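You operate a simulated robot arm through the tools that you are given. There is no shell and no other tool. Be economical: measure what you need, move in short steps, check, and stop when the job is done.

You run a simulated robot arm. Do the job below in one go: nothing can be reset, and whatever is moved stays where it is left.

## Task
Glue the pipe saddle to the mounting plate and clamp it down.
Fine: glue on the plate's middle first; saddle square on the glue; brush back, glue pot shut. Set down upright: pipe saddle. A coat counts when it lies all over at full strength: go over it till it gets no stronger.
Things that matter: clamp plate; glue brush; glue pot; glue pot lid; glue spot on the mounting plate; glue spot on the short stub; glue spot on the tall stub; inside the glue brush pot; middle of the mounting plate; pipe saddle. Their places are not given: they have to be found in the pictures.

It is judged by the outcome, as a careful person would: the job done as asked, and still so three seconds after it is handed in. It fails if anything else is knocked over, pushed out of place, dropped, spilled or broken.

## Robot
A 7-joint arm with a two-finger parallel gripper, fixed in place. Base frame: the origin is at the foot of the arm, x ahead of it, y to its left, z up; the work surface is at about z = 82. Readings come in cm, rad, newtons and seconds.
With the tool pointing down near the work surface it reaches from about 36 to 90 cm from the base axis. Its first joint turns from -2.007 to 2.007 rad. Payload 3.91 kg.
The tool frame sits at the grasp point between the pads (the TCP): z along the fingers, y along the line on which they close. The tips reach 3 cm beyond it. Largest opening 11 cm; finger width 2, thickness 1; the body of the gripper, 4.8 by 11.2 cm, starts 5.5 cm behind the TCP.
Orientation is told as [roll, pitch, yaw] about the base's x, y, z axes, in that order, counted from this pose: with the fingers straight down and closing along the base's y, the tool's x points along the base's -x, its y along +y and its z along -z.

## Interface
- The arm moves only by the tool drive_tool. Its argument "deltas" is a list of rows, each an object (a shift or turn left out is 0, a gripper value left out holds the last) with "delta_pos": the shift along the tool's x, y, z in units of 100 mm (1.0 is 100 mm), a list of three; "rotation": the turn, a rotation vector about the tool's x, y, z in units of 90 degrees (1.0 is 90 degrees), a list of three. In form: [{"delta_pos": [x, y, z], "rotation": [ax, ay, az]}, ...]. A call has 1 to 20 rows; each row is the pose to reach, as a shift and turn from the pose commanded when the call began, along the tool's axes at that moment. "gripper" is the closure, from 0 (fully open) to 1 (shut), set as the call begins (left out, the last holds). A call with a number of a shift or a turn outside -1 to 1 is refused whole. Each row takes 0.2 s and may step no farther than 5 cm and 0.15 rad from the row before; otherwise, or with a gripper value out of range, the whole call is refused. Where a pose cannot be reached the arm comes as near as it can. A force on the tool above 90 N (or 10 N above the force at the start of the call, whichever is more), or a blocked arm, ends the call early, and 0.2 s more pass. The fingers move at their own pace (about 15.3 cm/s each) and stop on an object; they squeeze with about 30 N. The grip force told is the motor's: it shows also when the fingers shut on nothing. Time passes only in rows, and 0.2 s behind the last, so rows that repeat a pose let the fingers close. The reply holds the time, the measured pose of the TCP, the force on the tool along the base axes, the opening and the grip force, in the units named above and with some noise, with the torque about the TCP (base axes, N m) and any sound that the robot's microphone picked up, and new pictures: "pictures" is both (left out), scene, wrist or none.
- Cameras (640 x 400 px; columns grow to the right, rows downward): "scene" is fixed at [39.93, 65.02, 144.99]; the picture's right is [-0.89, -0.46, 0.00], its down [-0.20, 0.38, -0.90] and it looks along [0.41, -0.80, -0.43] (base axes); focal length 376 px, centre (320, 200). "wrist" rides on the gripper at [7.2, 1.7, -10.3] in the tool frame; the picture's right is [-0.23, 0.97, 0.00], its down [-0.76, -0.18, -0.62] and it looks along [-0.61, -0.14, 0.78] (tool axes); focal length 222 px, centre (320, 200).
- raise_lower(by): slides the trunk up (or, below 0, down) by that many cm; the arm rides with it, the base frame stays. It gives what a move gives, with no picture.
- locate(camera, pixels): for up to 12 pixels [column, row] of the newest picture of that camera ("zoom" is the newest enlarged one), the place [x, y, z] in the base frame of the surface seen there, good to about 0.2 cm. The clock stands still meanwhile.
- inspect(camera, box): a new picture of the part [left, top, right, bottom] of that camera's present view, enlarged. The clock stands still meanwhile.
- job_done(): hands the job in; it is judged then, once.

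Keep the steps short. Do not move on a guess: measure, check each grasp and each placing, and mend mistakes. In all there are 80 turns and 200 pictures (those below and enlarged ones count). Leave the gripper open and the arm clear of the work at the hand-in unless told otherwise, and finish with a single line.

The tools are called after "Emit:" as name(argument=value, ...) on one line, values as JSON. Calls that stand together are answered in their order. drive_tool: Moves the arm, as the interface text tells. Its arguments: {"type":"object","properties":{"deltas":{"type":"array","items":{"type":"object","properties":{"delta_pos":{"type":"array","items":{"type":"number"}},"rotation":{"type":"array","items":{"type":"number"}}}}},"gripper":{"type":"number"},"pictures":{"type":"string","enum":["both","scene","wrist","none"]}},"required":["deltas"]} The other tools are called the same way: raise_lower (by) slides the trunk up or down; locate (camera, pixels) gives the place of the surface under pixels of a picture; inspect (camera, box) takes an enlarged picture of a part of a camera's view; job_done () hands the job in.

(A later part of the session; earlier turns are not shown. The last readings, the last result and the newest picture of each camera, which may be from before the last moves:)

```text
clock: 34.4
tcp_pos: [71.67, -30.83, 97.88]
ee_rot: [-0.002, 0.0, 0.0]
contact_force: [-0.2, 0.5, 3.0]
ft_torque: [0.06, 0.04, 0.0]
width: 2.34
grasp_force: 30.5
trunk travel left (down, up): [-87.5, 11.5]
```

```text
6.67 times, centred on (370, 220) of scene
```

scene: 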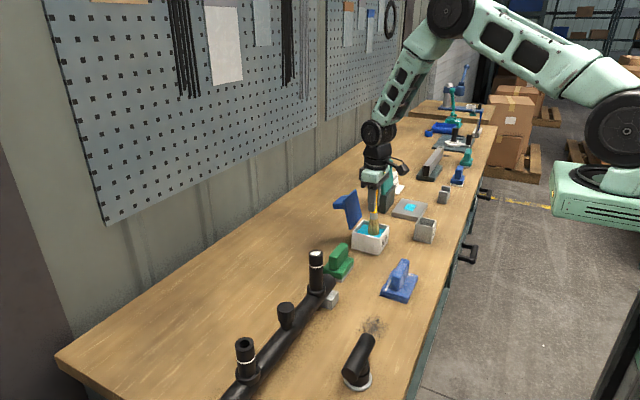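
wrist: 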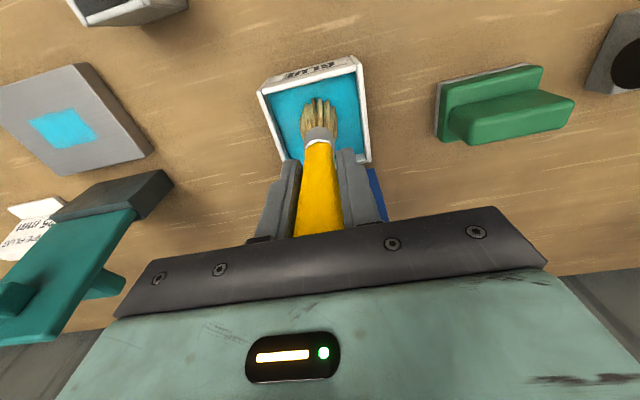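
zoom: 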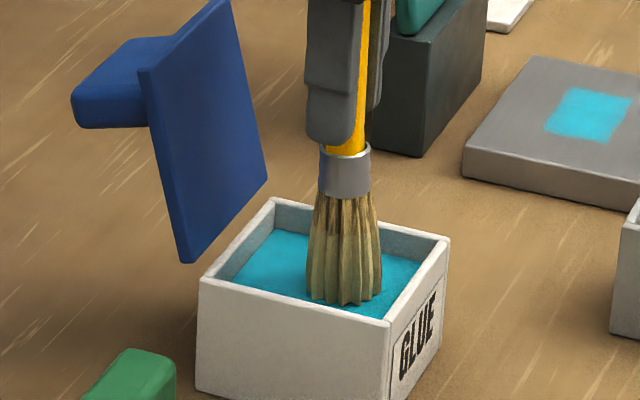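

Tip touches the glue at 3 N. Lift and return to the plate, then stroke all over at TCP z ≈ 95.0.

Emit:
drive_tool(deltas=[{"delta_pos": [0, 0, -0.3]}, {"delta_pos": [0, 0, -0.7]}, {"delta_pos": [0.15, -0.35, -0.7]}, {"delta_pos": [0.3, -0.7, -0.7]}, {"delta_pos": [0.48, -1.0, -0.7]}, {"delta_pos": [0.48, -1.0, -0.7]}], pictures="none")

Emit:
drive_tool(deltas=[{"delta_pos": [0, -0.4, 0]}, {"delta_pos": [0, -0.75, 0]}, {"delta_pos": [0, -1.0, 0]}, {"delta_pos": [0, -1.0, 0]}], pictures="none")

Emit:
drive_tool(deltas=[{"delta_pos": [0, -0.4, 0]}, {"delta_pos": [0, -0.98, 0]}, {"delta_pos": [0, -0.98, 0.4]}, {"delta_pos": [0, -0.98, 0.75]}, {"delta_pos": [0, -0.98, 0.93]}, {"delta_pos": [0, -0.98, 0.96]}], pictures="none")

```text
clock: 35.8
tcp_pos: [66.75, -40.94, 104.83]
ee_rot: [0.001, -0.001, 0.0]
contact_force: [-1.2, -0.5, 0.4]
ft_torque: [0.03, 0.0, 0.02]
width: 2.3
grasp_force: 30.1
trunk travel left (down, up): [-87.5, 11.5]
```

```text
clock: 36.8
tcp_pos: [66.83, -50.71, 104.87]
ee_rot: [0.0, -0.001, 0.0]
contact_force: [-0.5, 0.0, -1.1]
ft_torque: [-0.01, 0.0, -0.01]
width: 2.32
grasp_force: 30.3
trunk travel left (down, up): [-87.5, 11.5]
```

```text
refused: row 2 steps farther than a row can; nothing moved
```

My second row stepped 5.8 cm; splitting it.

Emit:
drive_tool(deltas=[{"delta_pos": [0, -0.48, 0]}, {"delta_pos": [0, -0.96, 0]}, {"delta_pos": [0, -0.96, 0.4]}, {"delta_pos": [0, -0.96, 0.75]}, {"delta_pos": [0, -0.96, 0.93]}, {"delta_pos": [0, -0.96, 0.96]}], pictures="none")

Emit:
drive_tool(deltas=[{"delta_pos": [0, 0, 0.03]}, {"delta_pos": [0.08, 0, 0.03]}, {"delta_pos": [0.08, 0.12, 0.03]}, {"delta_pos": [0.08, 0.24, 0.03]}, {"delta_pos": [0.08, 0.36, 0.03]}, {"delta_pos": [0, 0.36, 0.03]}, {"delta_pos": [0, 0.24, 0.03]}, {"delta_pos": [0, 0.12, 0.03]}, {"delta_pos": [0, 0, 0.03]}, {"delta_pos": [-0.1, 0, 0.03]}, {"delta_pos": [-0.1, 0.12, 0.03]}, {"delta_pos": [-0.1, 0.24, 0.03]}, {"delta_pos": [-0.1, 0.36, 0.03]}, {"delta_pos": [0, 0.36, 0.03]}, {"delta_pos": [0, 0.2, 0.03]}], pictures="none")

Emit:
drive_tool(deltas=[{"delta_pos": [0, 0, -0.2]}, {"delta_pos": [0, 0, -0.6]}, {"delta_pos": [0.2, 0, -0.95]}, {"delta_pos": [0.2, 0, -0.95]}], pictures="none")

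Emit:
inspect(camera="scene", box=[395, 195, 430, 220])

```text
clock: 38.2
tcp_pos: [66.82, -60.45, 95.25]
ee_rot: [-0.003, 0.0, 0.0]
contact_force: [-0.5, -0.1, 2.8]
ft_torque: [0.08, 0.05, 0.02]
width: 2.3
grasp_force: 29.8
trunk travel left (down, up): [-87.5, 11.5]
```

```text
clock: 41.4
tcp_pos: [66.96, -58.1, 94.83]
ee_rot: [0.002, 0.0, 0.002]
contact_force: [0.4, 8.1, 29.0]
ft_torque: [0.94, -0.34, 0.01]
width: 2.33
grasp_force: 30.4
trunk travel left (down, up): [-87.5, 11.5]
```

```text
clock: 42.4
tcp_pos: [64.79, -58.37, 104.39]
ee_rot: [-0.001, 0.0, 0.0]
contact_force: [-0.2, -0.2, -0.4]
ft_torque: [0.03, -0.01, 0.02]
width: 2.3
grasp_force: 30.0
trunk travel left (down, up): [-87.5, 11.5]
```

```text
16.00 times, centred on (412, 208) of scene
```

zoom: 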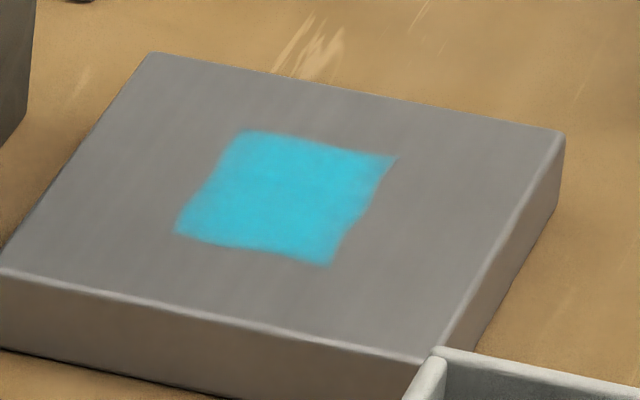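

Unchanged: full strength. Measure spot corners and plate corners precisely for placing, then return the brush.

Emit:
locate(camera="zoom", pixels=[[240, 132], [393, 158], [328, 264], [179, 232], [285, 197], [155, 56], [558, 135], [425, 357], [5, 272]])

Emit:
drive_tool(deltas=[{"delta_pos": [0.2, 0.35, 0]}, {"delta_pos": [0.45, 0.7, 0]}, {"delta_pos": [0.69, 1.0, 0]}, {"delta_pos": [0.69, 1.0, 0]}], pictures="none")

Emit:
drive_tool(deltas=[{"delta_pos": [0, 0.35, 0]}, {"delta_pos": [0, 0.57, 0]}, {"delta_pos": [0, 0.57, 0]}, {"delta_pos": [0, 0.57, 0]}])

Emit:
inspect(camera="wrist", box=[260, 50, 380, 170])

Emit:
inspect(camera="scene", box=[400, 180, 460, 250])

```text
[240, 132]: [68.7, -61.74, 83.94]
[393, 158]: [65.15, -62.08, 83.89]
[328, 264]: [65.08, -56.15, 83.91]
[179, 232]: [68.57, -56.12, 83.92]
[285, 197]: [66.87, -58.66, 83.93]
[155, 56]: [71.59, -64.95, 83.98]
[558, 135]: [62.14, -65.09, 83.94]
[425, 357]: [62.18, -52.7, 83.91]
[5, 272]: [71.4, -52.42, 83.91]
```

```text
clock: 43.4
tcp_pos: [57.93, -48.31, 104.63]
ee_rot: [0.0, -0.001, 0.002]
contact_force: [-0.1, -0.1, -0.4]
ft_torque: [-0.02, -0.01, -0.03]
width: 2.32
grasp_force: 30.0
trunk travel left (down, up): [-87.5, 11.5]
```

```text
clock: 44.4
tcp_pos: [57.93, -42.73, 104.51]
ee_rot: [0.0, 0.003, 0.001]
contact_force: [0.3, -0.3, -0.9]
ft_torque: [0.0, 0.0, -0.03]
width: 2.31
grasp_force: 30.0
trunk travel left (down, up): [-87.5, 11.5]
```

scene: 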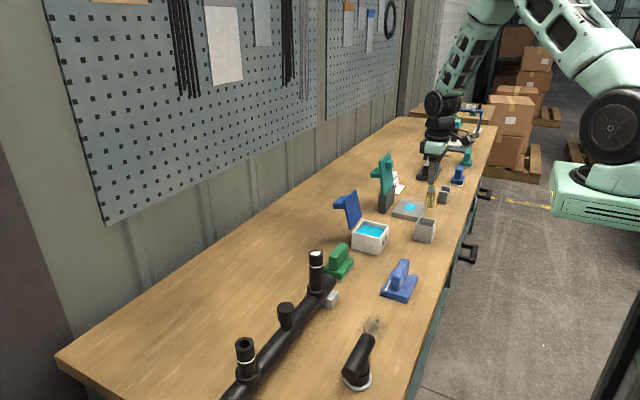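
wrist: 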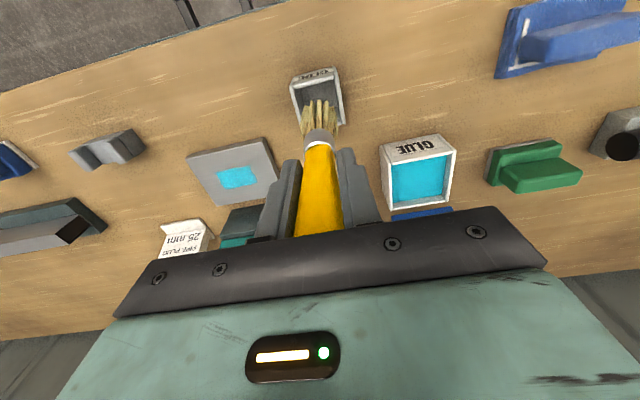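

```text
3.33 times, centred on (320, 110) of wrist
```

zoom: 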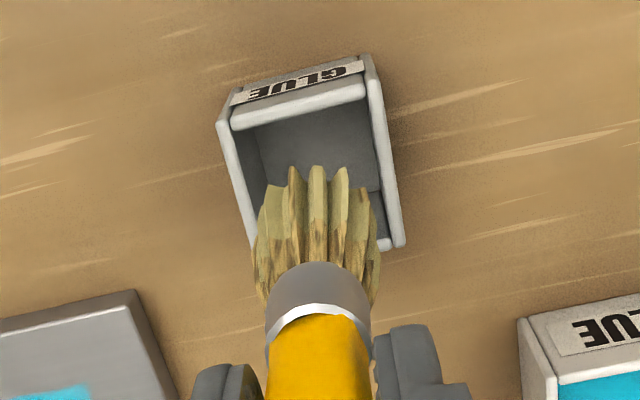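

```text
5.71 times, centred on (430, 215) of scene
```

zoom: 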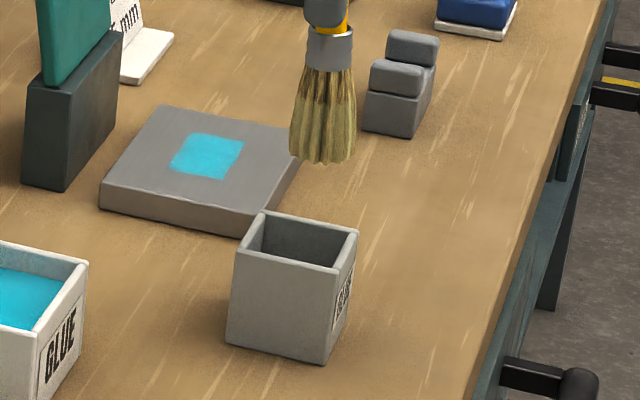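

Brush is over its pot (pot centre 57.75, -42.8). Lower in two steps to TCP z ≈ 94.

Emit:
drive_tool(deltas=[{"delta_pos": [0.01, -0.01, 0.2]}, {"delta_pos": [0.01, -0.01, 0.45]}, {"delta_pos": [0.01, -0.01, 0.7]}, {"delta_pos": [0.01, -0.01, 0.85]}, {"delta_pos": [0.01, -0.01, 0.85]}], pictures="none")

Emit:
drive_tool(deltas=[{"delta_pos": [0, 0, 0.1]}, {"delta_pos": [0, 0, 0.18]}, {"delta_pos": [0, 0, 0.19]}])

Emit:
inspect(camera="scene", box=[400, 180, 460, 250])

```text
clock: 45.6
tcp_pos: [57.98, -42.76, 95.76]
ee_rot: [-0.001, -0.002, -0.003]
contact_force: [1.3, 0.1, -0.8]
ft_torque: [0.03, 0.01, -0.04]
width: 2.33
grasp_force: 30.1
trunk travel left (down, up): [-87.5, 11.5]
```

```text
clock: 46.4
tcp_pos: [57.89, -42.86, 94.07]
ee_rot: [0.001, 0.001, 0.002]
contact_force: [0.2, 0.1, -0.1]
ft_torque: [-0.01, 0.01, 0.01]
width: 2.35
grasp_force: 29.9
trunk travel left (down, up): [-87.5, 11.5]
```

scene: 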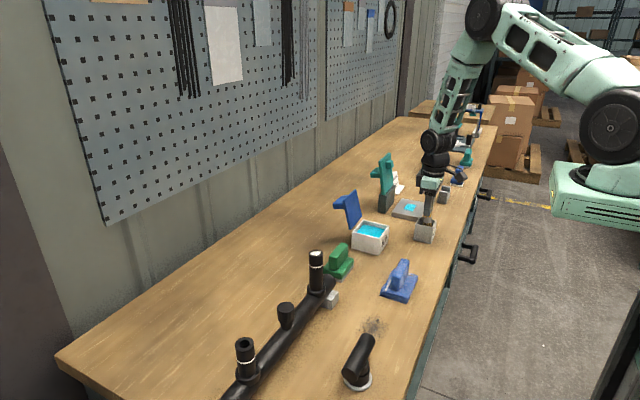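
wrist: 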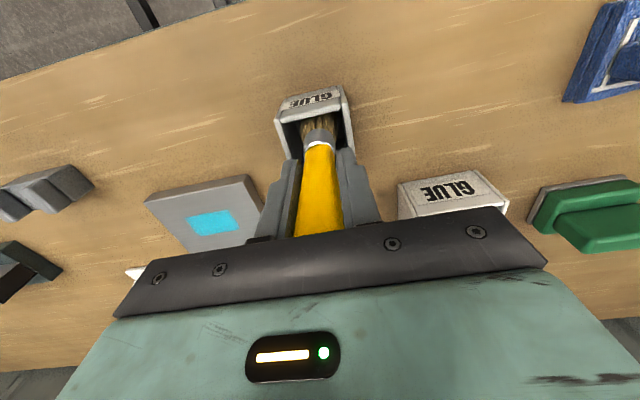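

```text
5.71 times, centred on (430, 215) of scene
```

zoom: 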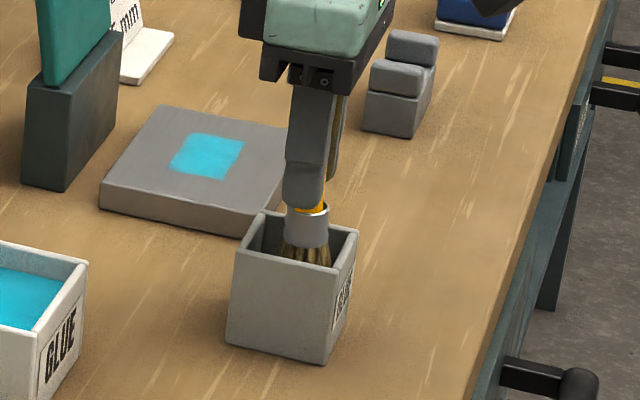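

Brush is about 0.5 cm above its rest. Lower a little more.

Emit:
drive_tool(deltas=[{"delta_pos": [0, 0, 0.03]}, {"delta_pos": [0, 0, 0.05]}, {"delta_pos": [0, 0, 0.05]}], pictures="none")

```text
clock: 47.2
tcp_pos: [57.89, -42.82, 93.52]
ee_rot: [0.0, 0.0, -0.001]
contact_force: [0.5, 0.2, -0.2]
ft_torque: [-0.02, 0.05, -0.02]
width: 2.31
grasp_force: 30.3
trunk travel left (down, up): [-87.5, 11.5]
```

Still no contact, but within a couple of mm. Lower 0.2 and open, then rise.

Emit:
drive_tool(deltas=[{"delta_pos": [0, 0, 0.015]}, {"delta_pos": [0, 0, 0.025]}, {"delta_pos": [0, 0, 0.025]}], pictures="none")

Emit:
drive_tool(deltas=[{"delta_pos": [0, 0, 0]}, {"delta_pos": [0, 0, 0]}, {"delta_pos": [0, 0, 0]}, {"delta_pos": [0, 0, -0.3]}, {"delta_pos": [0, 0, -0.7]}, {"delta_pos": [0, 0, -1.0]}, {"delta_pos": [0, 0, -1.0]}], gripper=0.4, pictures="scene")

Emit:
inspect(camera="scene", box=[400, 180, 460, 250])

```text
clock: 48.0
tcp_pos: [57.79, -42.8, 93.38]
ee_rot: [-0.001, 0.001, 0.001]
contact_force: [-0.1, -0.5, -1.2]
ft_torque: [0.03, 0.02, -0.02]
width: 2.31
grasp_force: 29.4
trunk travel left (down, up): [-87.5, 11.5]
```

```text
clock: 49.6
tcp_pos: [57.84, -42.77, 103.3]
ee_rot: [0.0, 0.0, 0.0]
contact_force: [-0.3, -0.2, -0.1]
ft_torque: [0.0, 0.02, 0.0]
width: 6.61
grasp_force: 0.0
trunk travel left (down, up): [-87.5, 11.5]
```

scene: 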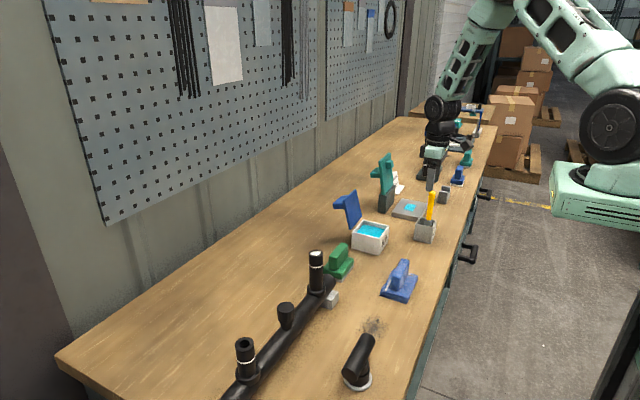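

```text
5.71 times, centred on (430, 215) of scene
```

zoom: 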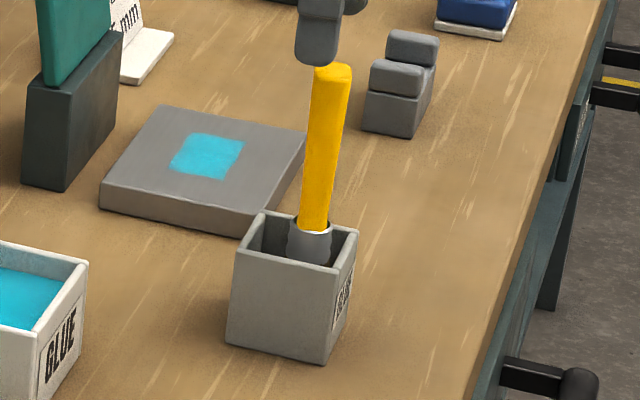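

Brush is back, upright. Now move above the saddle, gripper wide open, for a close look.

Emit:
drive_tool(deltas=[{"delta_pos": [0, -0.2, -0.3]}, {"delta_pos": [0, -0.6, -0.3]}, {"delta_pos": [0, -1.0, -0.3]}, {"delta_pos": [0, -1.0, -0.3]}], gripper=0, pictures="none")

Emit:
drive_tool(deltas=[{"delta_pos": [0, -0.4, 0]}, {"delta_pos": [0, -0.8, 0]}, {"delta_pos": [0, -1.0, 0.1]}, {"delta_pos": [0, -1.0, 0.1]}], pictures="none")

Emit:
drive_tool(deltas=[{"delta_pos": [0, -0.4, 0]}, {"delta_pos": [0, -0.8, 0.1]}, {"delta_pos": [0, -1.0, 0.4]}, {"delta_pos": [0, -1.0, 0.4]}])

Emit:
inspect(camera="wrist", box=[250, 40, 400, 160])

```text
clock: 50.6
tcp_pos: [57.7, -52.76, 106.12]
ee_rot: [0.0, 0.0, 0.002]
contact_force: [0.8, -0.1, -0.3]
ft_torque: [-0.01, 0.04, 0.01]
width: 10.98
grasp_force: 0.2
trunk travel left (down, up): [-87.5, 11.5]
```

```text
clock: 51.6
tcp_pos: [57.72, -62.57, 105.2]
ee_rot: [0.0, -0.002, 0.0]
contact_force: [0.4, 0.6, -0.4]
ft_torque: [-0.01, 0.01, 0.0]
width: 11.0
grasp_force: 0.0
trunk travel left (down, up): [-87.5, 11.5]
```

```text
clock: 52.6
tcp_pos: [57.65, -72.83, 101.08]
ee_rot: [0.0, -0.001, 0.0]
contact_force: [0.8, 0.0, -0.1]
ft_torque: [-0.01, 0.03, -0.03]
width: 11.03
grasp_force: 0.1
trunk travel left (down, up): [-87.5, 11.5]
```

scene: 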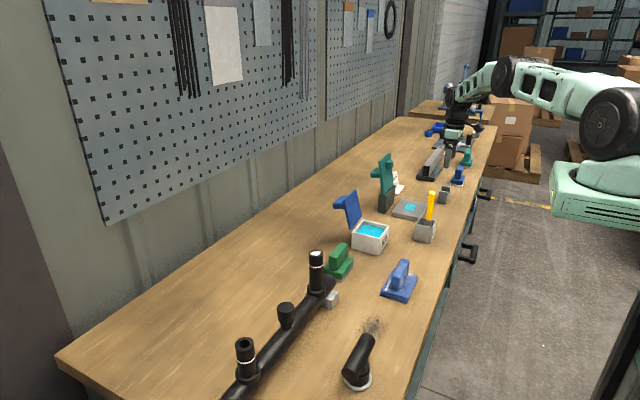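
wrist: 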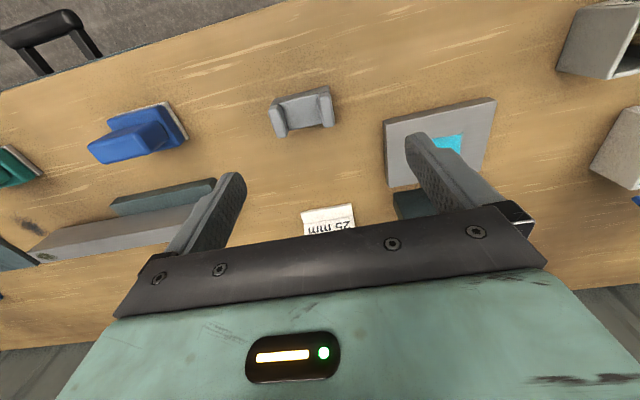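

```text
3.33 times, centred on (325, 100) of wrist
```

zoom: 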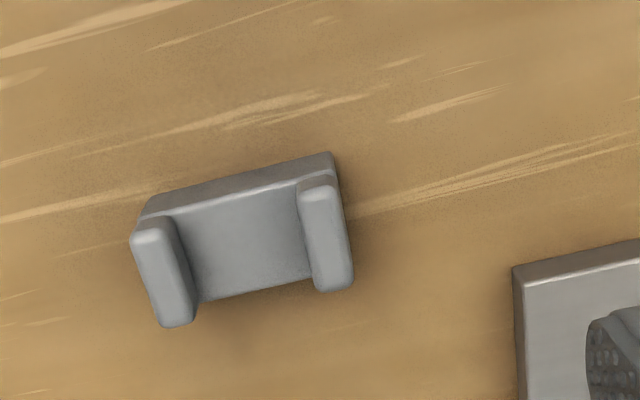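

Emit:
locate(camera="zoom", pixels=[[137, 236], [170, 318], [172, 225], [308, 188], [333, 185], [348, 280], [320, 286], [250, 240], [190, 318], [200, 195]])

```text
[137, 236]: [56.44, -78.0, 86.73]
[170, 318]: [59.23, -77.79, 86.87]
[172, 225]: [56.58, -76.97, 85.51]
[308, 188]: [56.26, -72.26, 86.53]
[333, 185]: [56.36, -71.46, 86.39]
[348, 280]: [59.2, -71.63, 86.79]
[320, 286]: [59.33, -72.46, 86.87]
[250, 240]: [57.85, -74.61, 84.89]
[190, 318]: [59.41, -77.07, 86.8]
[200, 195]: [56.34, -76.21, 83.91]
```

Saddle centre (57.8, -74.75), 6.7 cm long along y, square. Descend around it.

Emit:
drive_tool(deltas=[{"delta_pos": [-0.015, -0.19, 0.3]}, {"delta_pos": [-0.015, -0.19, 0.65]}, {"delta_pos": [-0.015, -0.19, 0.95]}, {"delta_pos": [-0.015, -0.19, 0.95]}], pictures="none")

Emit:
drive_tool(deltas=[{"delta_pos": [0, 0, 0.25]}, {"delta_pos": [0, 0, 0.48]}, {"delta_pos": [0, 0, 0.58]}, {"delta_pos": [0, 0, 0.58]}], pictures="wrist")

```text
clock: 53.6
tcp_pos: [56.85, -73.11, 92.26]
ee_rot: [0.001, 0.001, -0.001]
contact_force: [0.7, 0.0, -0.4]
ft_torque: [0.01, -0.03, -0.01]
width: 10.98
grasp_force: 0.0
out of reach, approached as far as the arm can: row 1, 2, 3, 4
trunk travel left (down, up): [-87.5, 11.5]
```

```text
clock: 54.4
tcp_pos: [56.44, -73.47, 89.65]
ee_rot: [-0.05, -0.02, 0.001]
contact_force: [-5.2, -2.4, 24.9]
ft_torque: [-1.51, 0.1, -0.33]
width: 11.02
grasp_force: 0.1
out of reach, approached as far as the arm can: row 1, 2, 3, 4
trunk travel left (down, up): [-87.5, 11.5]
stopped in row 4: the force on the tool passed its limit at 95 N (the readings are from after the stop); the commanded pose is now the measured one
```

wrist: 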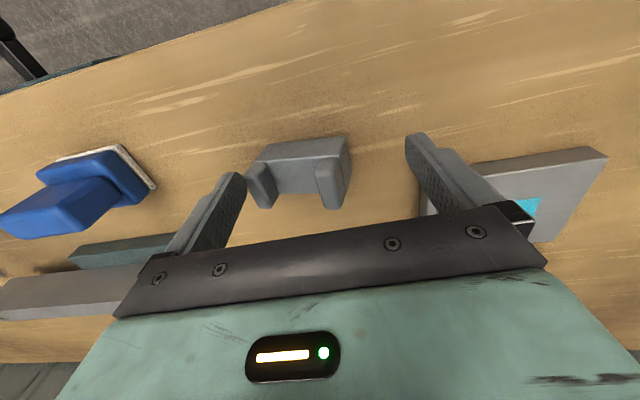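

Saddle is slightly out of reach and something was pressed. Back up 6 cm and look.

Emit:
drive_tool(deltas=[{"delta_pos": [0, 0, -0.2]}, {"delta_pos": [0, 0.05, -0.6]}, {"delta_pos": [0, 0.1, -0.9]}, {"delta_pos": [0, 0.1, -0.9]}])

Emit:
inspect(camera="scene", box=[390, 120, 490, 220])

Emit:
inspect(camera="wrist", box=[220, 50, 420, 190])

```text
clock: 55.4
tcp_pos: [56.56, -71.89, 97.8]
ee_rot: [-0.037, -0.017, 0.0]
contact_force: [0.2, -0.8, 0.0]
ft_torque: [0.01, -0.01, 0.02]
width: 11.01
grasp_force: 0.1
trunk travel left (down, up): [-87.5, 11.5]
```

scene: 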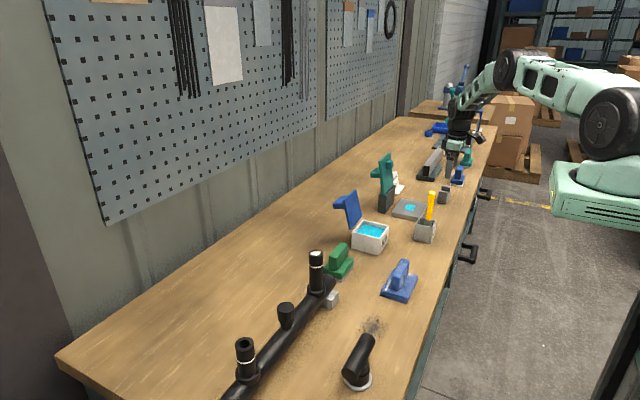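
wrist: 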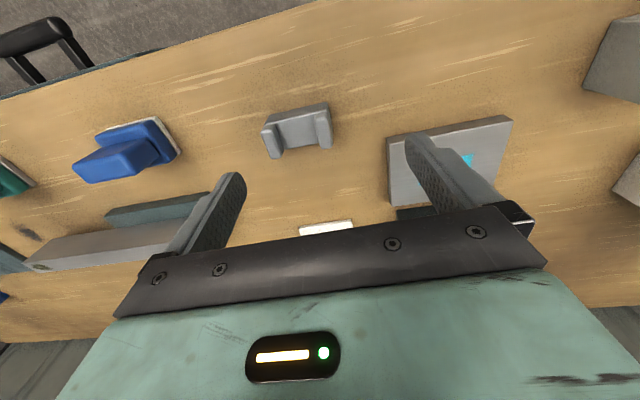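

```text
4.00 times, centred on (440, 170) of scene
```

zoom: 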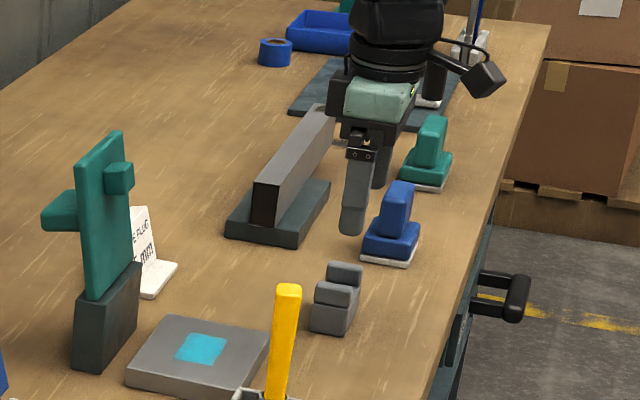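

```text
2.86 times, centred on (320, 120) of wrist
```

zoom: 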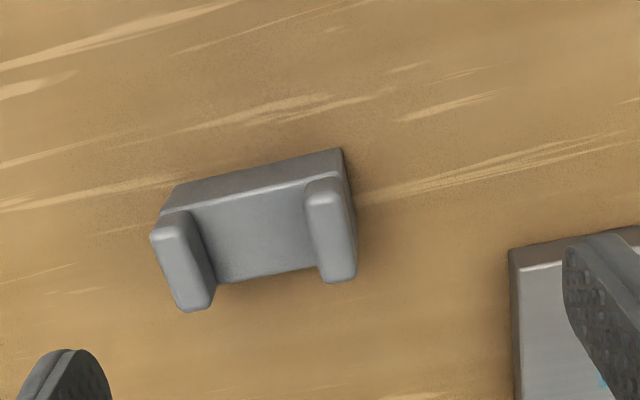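

Everything still stands in place. The reach improves with a lower trunk: first raise the tool 10 cm and level it, then lower the trunk.

Emit:
drive_tool(deltas=[{"delta_pos": [0, 0.05, -0.4], "rotation": [-0.0236, 0.0108, 0]}, {"delta_pos": [0, 0.1, -0.8], "rotation": [-0.0236, 0.0108, 0]}, {"delta_pos": [0, 0.1, -1.0], "rotation": [-0.0236, 0.0108, 0]}, {"delta_pos": [0, 0.1, -1.0], "rotation": [-0.0236, 0.0108, 0]}], pictures="none")

Emit:
raise_lower(by=-10)

Emit:
drive_tool(deltas=[{"delta_pos": [0, 0, -0.3]}, {"delta_pos": [0, 0, -0.6]}, {"delta_pos": [0, 0, -0.6]}])

```text
clock: 56.4
tcp_pos: [56.34, -70.48, 107.74]
ee_rot: [0.0, -0.001, 0.0]
contact_force: [-0.5, 0.7, 0.5]
ft_torque: [0.0, -0.01, 0.0]
width: 11.0
grasp_force: 0.2
trunk travel left (down, up): [-87.5, 11.5]
```

```text
clock: 57.8
tcp_pos: [56.36, -70.44, 97.86]
ee_rot: [0.0, 0.0, 0.0]
contact_force: [-1.0, 0.2, -0.2]
ft_torque: [0.0, 0.01, 0.0]
width: 11.01
grasp_force: 0.1
trunk travel left (down, up): [-77.5, 21.5]
```

```text
clock: 58.5
tcp_pos: [56.42, -70.56, 103.92]
ee_rot: [-0.001, 0.002, -0.001]
contact_force: [0.1, 0.6, -0.4]
ft_torque: [0.02, 0.0, 0.01]
width: 11.02
grasp_force: 0.0
trunk travel left (down, up): [-77.5, 21.5]
```

scene: 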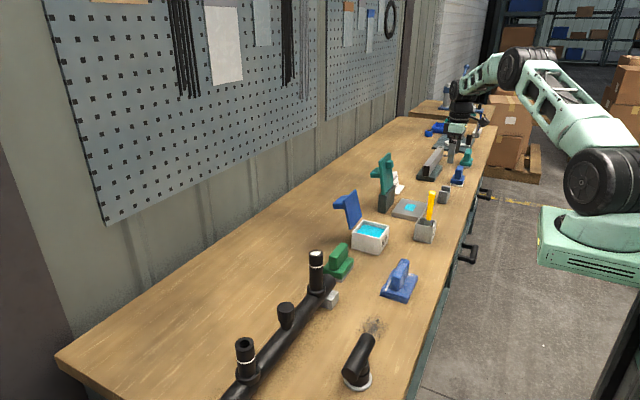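
wrist: 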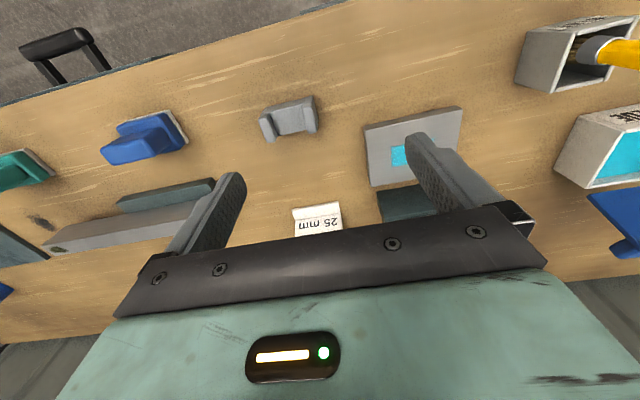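

Still clear. Try going over the saddle (57.8, -74.75) at z ≈ 95.

Emit:
drive_tool(deltas=[{"delta_pos": [-0.14, -0.2, 0]}, {"delta_pos": [-0.14, -0.42, 0]}, {"delta_pos": [-0.14, -0.42, 0.4]}, {"delta_pos": [-0.14, -0.42, 0.8]}, {"delta_pos": [-0.14, -0.42, 0.9]}, {"delta_pos": [-0.14, -0.42, 0.9]}], pictures="wrist")

```text
clock: 60.0
tcp_pos: [57.74, -74.7, 94.52]
ee_rot: [0.002, 0.0, 0.0]
contact_force: [0.0, -0.2, 0.1]
ft_torque: [0.0, -0.01, -0.03]
width: 10.98
grasp_force: 0.1
trunk travel left (down, up): [-77.5, 21.5]
```

wrist: 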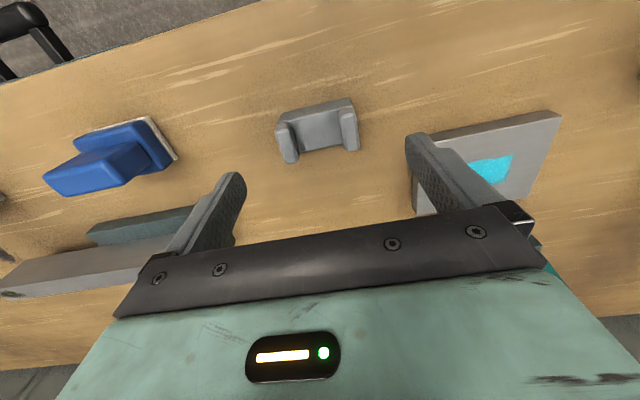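

In reach now. Recheck the saddle's place.

Emit:
locate(camera="wrist", pixels=[[279, 128], [290, 160], [346, 112], [355, 146], [318, 130], [284, 130], [350, 118], [295, 158], [345, 148]])

```text
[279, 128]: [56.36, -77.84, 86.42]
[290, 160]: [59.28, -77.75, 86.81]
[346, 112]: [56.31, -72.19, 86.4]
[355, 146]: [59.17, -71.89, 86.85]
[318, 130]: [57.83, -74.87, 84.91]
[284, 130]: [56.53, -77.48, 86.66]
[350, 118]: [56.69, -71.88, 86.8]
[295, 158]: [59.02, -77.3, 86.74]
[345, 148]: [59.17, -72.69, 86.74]
```

Saddle unmoved. Descend slowly to z ≈ 85.8.

Emit:
drive_tool(deltas=[{"delta_pos": [-0.005, -0.005, 0.3]}, {"delta_pos": [-0.005, -0.005, 0.6]}, {"delta_pos": [-0.005, -0.005, 0.8]}, {"delta_pos": [-0.005, -0.005, 0.87]}, {"delta_pos": [-0.005, -0.005, 0.87]}], pictures="wrist")

```text
clock: 61.1
tcp_pos: [57.22, -73.89, 86.18]
ee_rot: [0.0, 0.002, -0.001]
contact_force: [0.5, -0.5, -0.1]
ft_torque: [0.03, -0.02, 0.01]
width: 11.0
grasp_force: 0.1
out of reach, approached as far as the arm can: row 1, 2, 3, 4, 5
trunk travel left (down, up): [-77.5, 21.5]
```

wrist: 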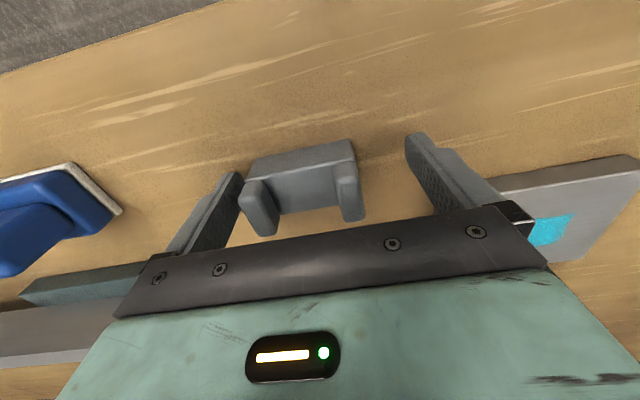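

Still slightly short (x 0.6, y 0.85 off). Rise 9 cm, lower the trunk 8 more.

Emit:
drive_tool(deltas=[{"delta_pos": [0, 0, -0.3]}, {"delta_pos": [0, 0, -0.7]}, {"delta_pos": [0, 0, -0.98]}, {"delta_pos": [0, 0, -0.98]}], pictures="none")

Emit:
raise_lower(by=-6)

Emit:
drive_tool(deltas=[{"delta_pos": [0, 0, -0.35]}, {"delta_pos": [0, 0, -0.7]}, {"delta_pos": [0, 0, -0.7]}], pictures="none")

Emit:
raise_lower(by=-6)

```text
clock: 62.1
tcp_pos: [57.6, -74.64, 95.97]
ee_rot: [0.002, 0.001, -0.001]
contact_force: [0.2, -0.6, 0.3]
ft_torque: [0.0, 0.03, 0.0]
width: 11.01
grasp_force: 0.1
out of reach, approached as far as the arm can: row 2, 3, 4
trunk travel left (down, up): [-77.5, 21.5]
```

```text
clock: 63.1
tcp_pos: [57.63, -74.62, 90.07]
ee_rot: [0.002, 0.002, -0.003]
contact_force: [-0.7, 0.0, -0.6]
ft_torque: [-0.02, 0.02, -0.02]
width: 10.98
grasp_force: 0.1
trunk travel left (down, up): [-71.5, 27.5]
```

```text
clock: 64.0
tcp_pos: [57.88, -74.41, 97.11]
ee_rot: [0.002, 0.002, -0.001]
contact_force: [-0.3, -0.6, -0.2]
ft_torque: [0.01, 0.01, 0.0]
width: 10.99
grasp_force: 0.1
trunk travel left (down, up): [-71.5, 27.5]
```

```text
clock: 65.0
tcp_pos: [57.86, -74.54, 91.13]
ee_rot: [0.001, 0.001, -0.001]
contact_force: [0.4, -0.1, 0.1]
ft_torque: [-0.01, -0.02, -0.02]
width: 11.02
grasp_force: 0.1
trunk travel left (down, up): [-65.5, 33.5]
```

Now descend 5.4 cm from (57.86, -74.5, 91.1).

Emit:
drive_tool(deltas=[{"delta_pos": [0, -0.02, 0.25]}, {"delta_pos": [0, -0.02, 0.45]}, {"delta_pos": [0, -0.02, 0.54]}, {"delta_pos": [0, -0.02, 0.54]}], pictures="wrist")

```text
clock: 66.0
tcp_pos: [57.82, -74.95, 85.56]
ee_rot: [0.0, 0.001, -0.002]
contact_force: [0.6, 0.0, 0.8]
ft_torque: [0.0, 0.02, 0.0]
width: 10.98
grasp_force: 0.1
trunk travel left (down, up): [-65.5, 33.5]
```

wrist: 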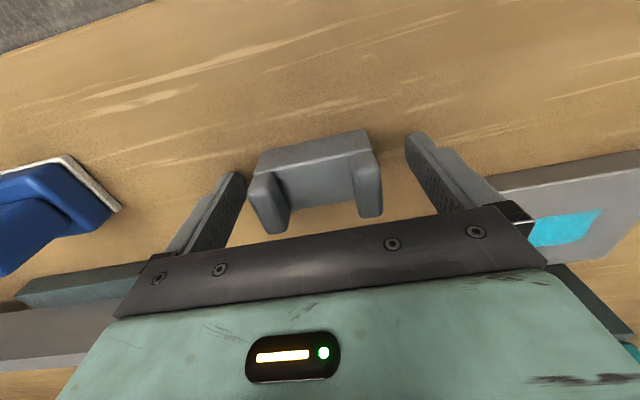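

On target. Shift y back 0.2 and close.

Emit:
drive_tool(deltas=[{"delta_pos": [0, 0.015, -0.01]}, {"delta_pos": [0, 0.015, -0.01]}, {"delta_pos": [0, 0.015, -0.01]}, {"delta_pos": [0, 0.015, -0.01]}], gripper=1, pictures="none")

Emit:
drive_tool(deltas=[{"delta_pos": [0, 0, -0.2]}, {"delta_pos": [0, 0, -0.5]}, {"delta_pos": [0, 0.05, -0.8]}, {"delta_pos": [0, 0.1, -0.8]}])

Emit:
inspect(camera="wrist", box=[220, 70, 420, 250])

```text
clock: 67.0
tcp_pos: [57.81, -74.78, 85.68]
ee_rot: [0.002, 0.0, -0.001]
contact_force: [-0.3, 0.4, -0.6]
ft_torque: [0.01, 0.02, 0.0]
width: 6.96
grasp_force: 30.2
trunk travel left (down, up): [-65.5, 33.5]
```

```text
clock: 68.0
tcp_pos: [57.73, -73.71, 93.69]
ee_rot: [0.001, 0.001, 0.001]
contact_force: [0.0, -0.8, -1.2]
ft_torque: [-0.02, -0.02, 0.01]
width: 6.99
grasp_force: 30.1
trunk travel left (down, up): [-65.5, 33.5]
```

scene: 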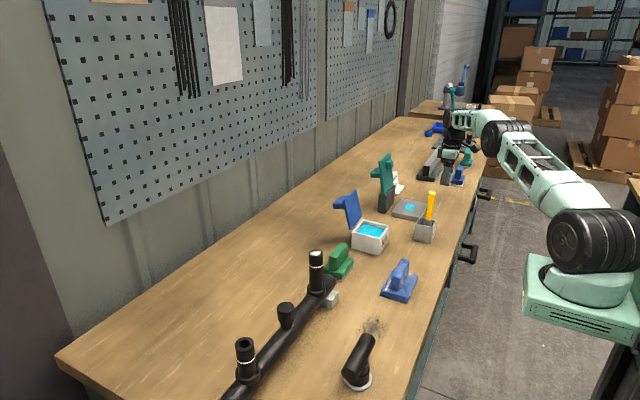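
wrist: 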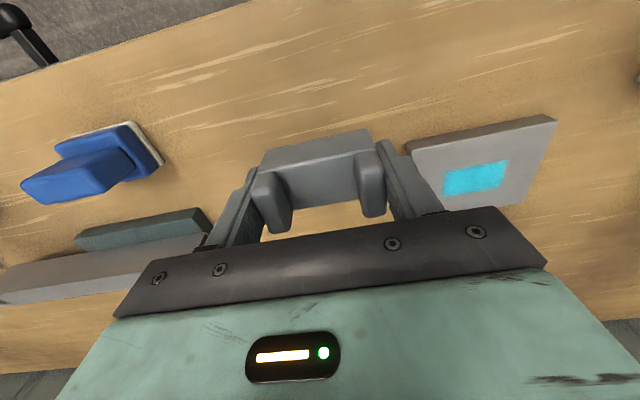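

```text
2.22 times, centred on (320, 160) of wrist
```

zoom: 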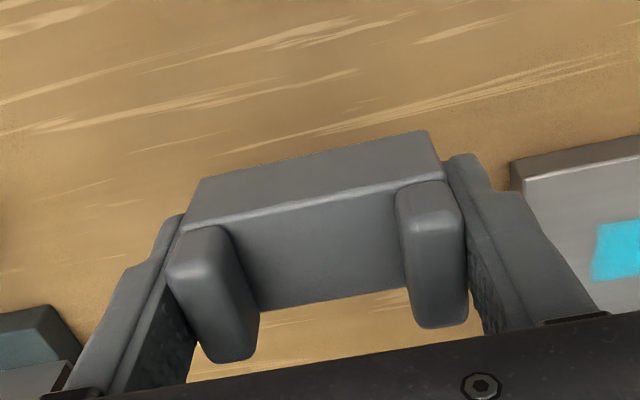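

Saddle held (6.97 cm), level. Raise the trunk 16 back up, then carry it over the plate centre.

Emit:
raise_lower(by=14)

Emit:
drive_tool(deltas=[{"delta_pos": [-0.25, 0.35, 0.1]}, {"delta_pos": [-0.5, 0.7, 0.2]}, {"delta_pos": [-0.7, 1.0, 0.3]}, {"delta_pos": [-0.7, 1.0, 0.3]}], pictures="none")

```text
clock: 69.6
tcp_pos: [57.79, -73.68, 107.73]
ee_rot: [0.001, 0.002, 0.001]
contact_force: [0.3, -0.7, 0.0]
ft_torque: [-0.02, 0.02, -0.01]
width: 6.97
grasp_force: 29.8
trunk travel left (down, up): [-79.5, 19.5]
```

```text
clock: 70.6
tcp_pos: [64.72, -63.8, 104.74]
ee_rot: [0.002, 0.001, 0.0]
contact_force: [1.0, 1.0, -1.1]
ft_torque: [0.02, -0.01, 0.02]
width: 6.97
grasp_force: 30.0
trunk travel left (down, up): [-79.5, 19.5]
```

Emit:
drive_tool(deltas=[{"delta_pos": [-0.1, 0.25, 0]}, {"delta_pos": [-0.213, 0.49, 0.1]}, {"delta_pos": [-0.213, 0.49, 0.5]}, {"delta_pos": [-0.213, 0.49, 0.9]}, {"delta_pos": [-0.213, 0.49, 0.95]}, {"delta_pos": [-0.213, 0.49, 0.95]}])

Emit:
inspect(camera="scene", box=[365, 150, 455, 230])

```text
clock: 72.0
tcp_pos: [66.82, -58.8, 95.05]
ee_rot: [0.001, 0.001, 0.001]
contact_force: [-0.5, 0.3, -0.2]
ft_torque: [0.0, -0.01, 0.0]
width: 6.96
grasp_force: 29.7
trunk travel left (down, up): [-79.5, 19.5]
```

scene: 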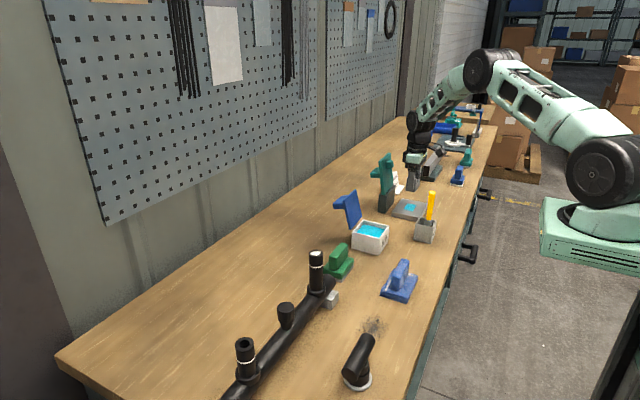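
wrist: 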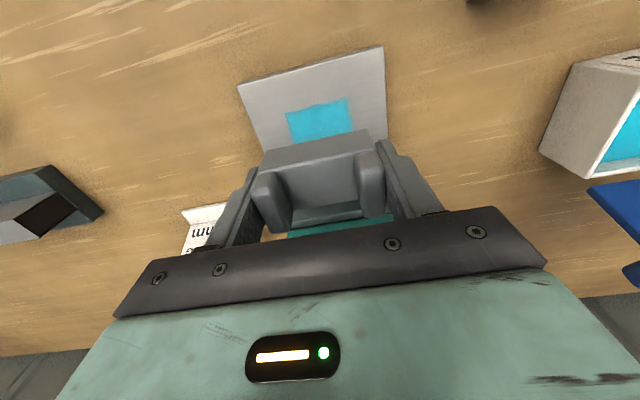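

```text
5.00 times, centred on (410, 190) of scene
```

zoom: 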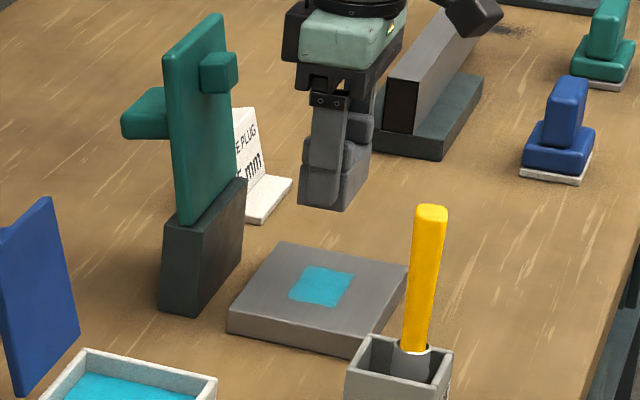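

Aligned over the glue. Lower to just above contact, then feel down.

Emit:
drive_tool(deltas=[{"delta_pos": [0, -0.005, 0.3]}, {"delta_pos": [0, -0.005, 0.55]}, {"delta_pos": [0, -0.005, 0.68]}, {"delta_pos": [0, -0.005, 0.72]}, {"delta_pos": [0, -0.005, 0.74]}, {"delta_pos": [0, -0.005, 0.75]}, {"delta_pos": [0, -0.005, 0.75]}])

Emit:
inspect(camera="scene", box=[380, 175, 440, 225])

```text
clock: 73.6
tcp_pos: [66.83, -58.77, 87.77]
ee_rot: [0.002, 0.001, -0.001]
contact_force: [-0.3, -0.4, -0.9]
ft_torque: [0.0, -0.01, 0.03]
width: 6.94
grasp_force: 30.2
trunk travel left (down, up): [-79.5, 19.5]
```

scene: 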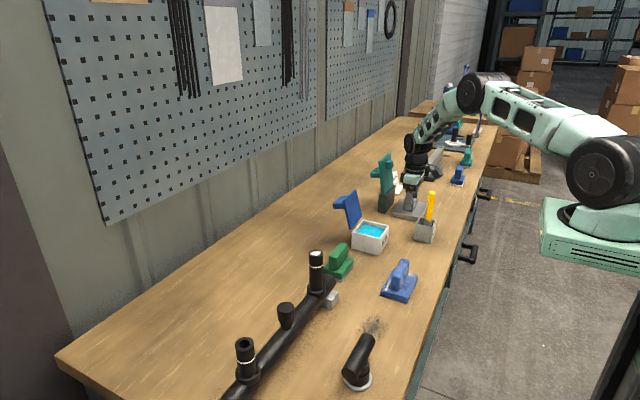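
wrist: 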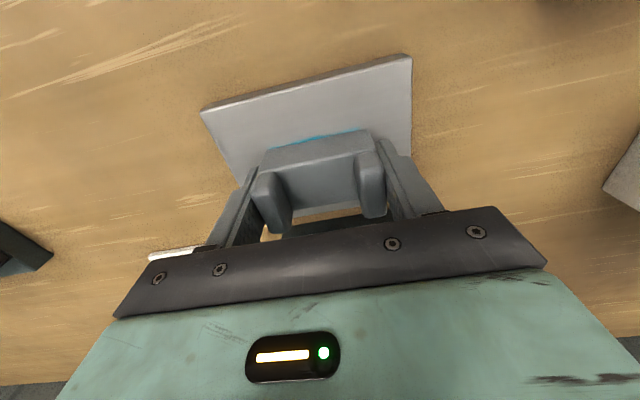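

```text
8.00 times, centred on (410, 200) of scene
```

zoom: 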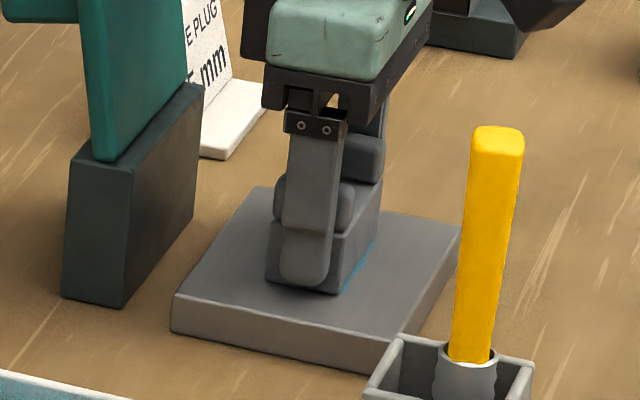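

Just above contact. Feel down 0.2 cm.

Emit:
drive_tool(deltas=[{"delta_pos": [0, 0, 0.01]}, {"delta_pos": [0, 0, 0.02]}, {"delta_pos": [0, 0, 0.025]}], pictures="none")

```text
clock: 74.4
tcp_pos: [66.94, -58.81, 87.75]
ee_rot: [0.0, 0.001, 0.0]
contact_force: [-1.4, 2.0, 9.5]
ft_torque: [-0.03, 0.11, 0.01]
width: 6.95
grasp_force: 29.9
trunk travel left (down, up): [-79.5, 19.5]
```

Seated with 9.5 N. Open and rise straight up.

Emit:
drive_tool(deltas=[{"delta_pos": [0, 0, 0]}, {"delta_pos": [0, 0, 0]}, {"delta_pos": [0, 0, 0]}, {"delta_pos": [0, 0, -0.2]}, {"delta_pos": [0, 0, -0.6]}, {"delta_pos": [0, 0, -1.0]}, {"delta_pos": [0, 0, -1.0]}], gripper=0)

Emit:
inspect(camera="scene", box=[380, 175, 440, 225])

Emit:
inspect(camera="wrist", box=[230, 40, 410, 200])

```text
clock: 76.0
tcp_pos: [66.59, -58.89, 97.46]
ee_rot: [0.002, 0.001, 0.002]
contact_force: [0.3, 0.4, 0.5]
ft_torque: [-0.01, 0.01, 0.03]
width: 11.0
grasp_force: 0.1
trunk travel left (down, up): [-79.5, 19.5]
```

scene: 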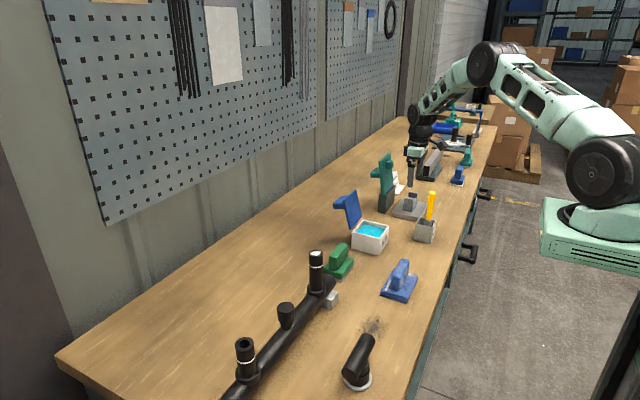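
wrist: 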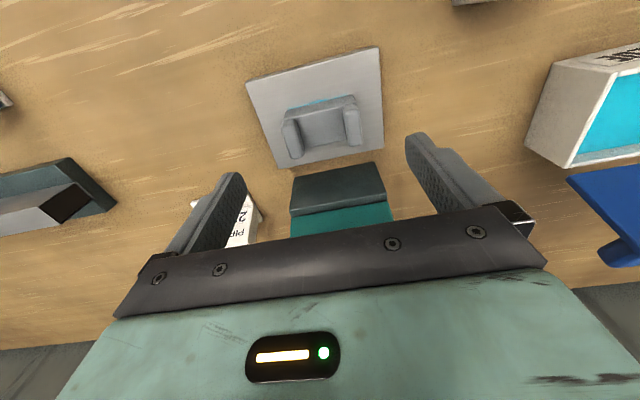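

```text
8.00 times, centred on (410, 200) of scene
```

zoom: 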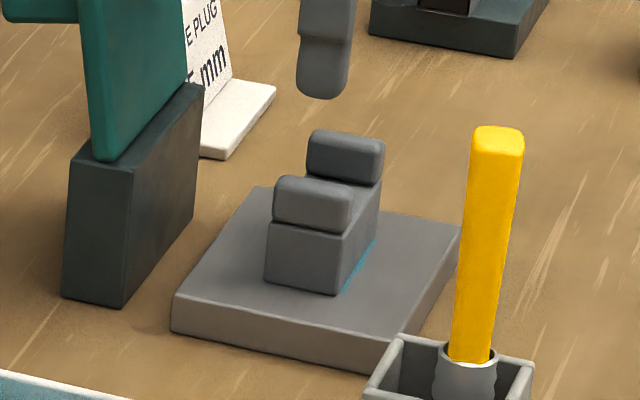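

```text
2.50 times, centred on (320, 120) of wrist
```

zoom: 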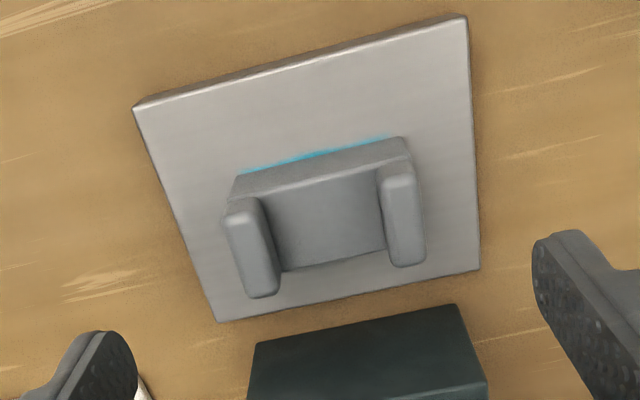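

Saddle set on glue. Measure its placing and the clamp geometry.

Emit:
locate(camera="zoom", pixels=[[228, 215], [265, 293], [408, 178], [422, 260], [236, 180], [402, 140], [140, 108], [465, 22], [478, 268], [218, 318], [315, 225]])

Emit:
inspect(camera="scene", box=[360, 140, 420, 220])

```text
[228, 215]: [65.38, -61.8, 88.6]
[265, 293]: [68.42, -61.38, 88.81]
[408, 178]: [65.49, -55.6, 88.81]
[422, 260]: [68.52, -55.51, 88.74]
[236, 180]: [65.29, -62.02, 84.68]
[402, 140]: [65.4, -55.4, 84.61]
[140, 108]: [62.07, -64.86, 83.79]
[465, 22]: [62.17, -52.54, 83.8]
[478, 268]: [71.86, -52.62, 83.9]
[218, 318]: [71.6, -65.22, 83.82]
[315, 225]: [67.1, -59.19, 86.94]
```

```text
5.00 times, centred on (390, 180) of scene
```

zoom: 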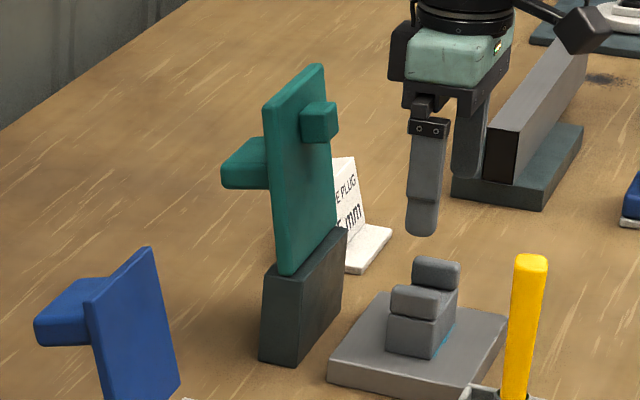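

Saddle centred (66.9, -58.75), square. Now measure the clamp arm and lid in this zoom.

Emit:
locate(camera="zoom", pixels=[[318, 70], [272, 106], [266, 115], [300, 85], [325, 110], [270, 200], [290, 265], [333, 220], [240, 165], [265, 160], [330, 235], [285, 285]])

Emit:
inspect(camera="scene", box=[325, 180, 395, 260])

```text
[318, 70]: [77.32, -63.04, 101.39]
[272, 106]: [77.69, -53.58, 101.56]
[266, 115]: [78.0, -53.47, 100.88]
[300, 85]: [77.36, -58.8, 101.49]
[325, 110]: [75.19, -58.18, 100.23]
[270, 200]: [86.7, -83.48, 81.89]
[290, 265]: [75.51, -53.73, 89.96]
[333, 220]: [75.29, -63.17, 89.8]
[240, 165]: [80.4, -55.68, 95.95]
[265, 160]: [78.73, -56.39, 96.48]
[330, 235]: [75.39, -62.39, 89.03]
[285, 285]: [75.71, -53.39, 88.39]
```

```text
5.00 times, centred on (360, 220) of scene
```

zoom: 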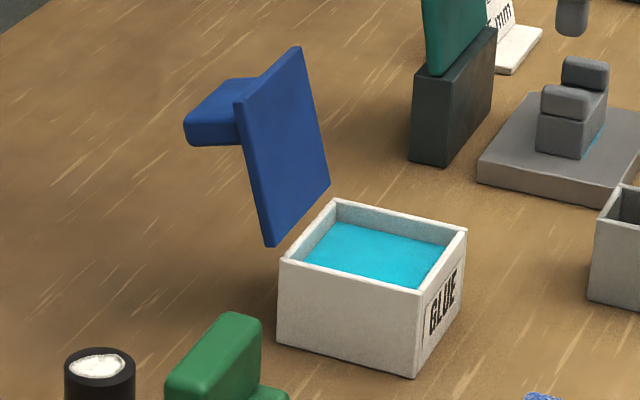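

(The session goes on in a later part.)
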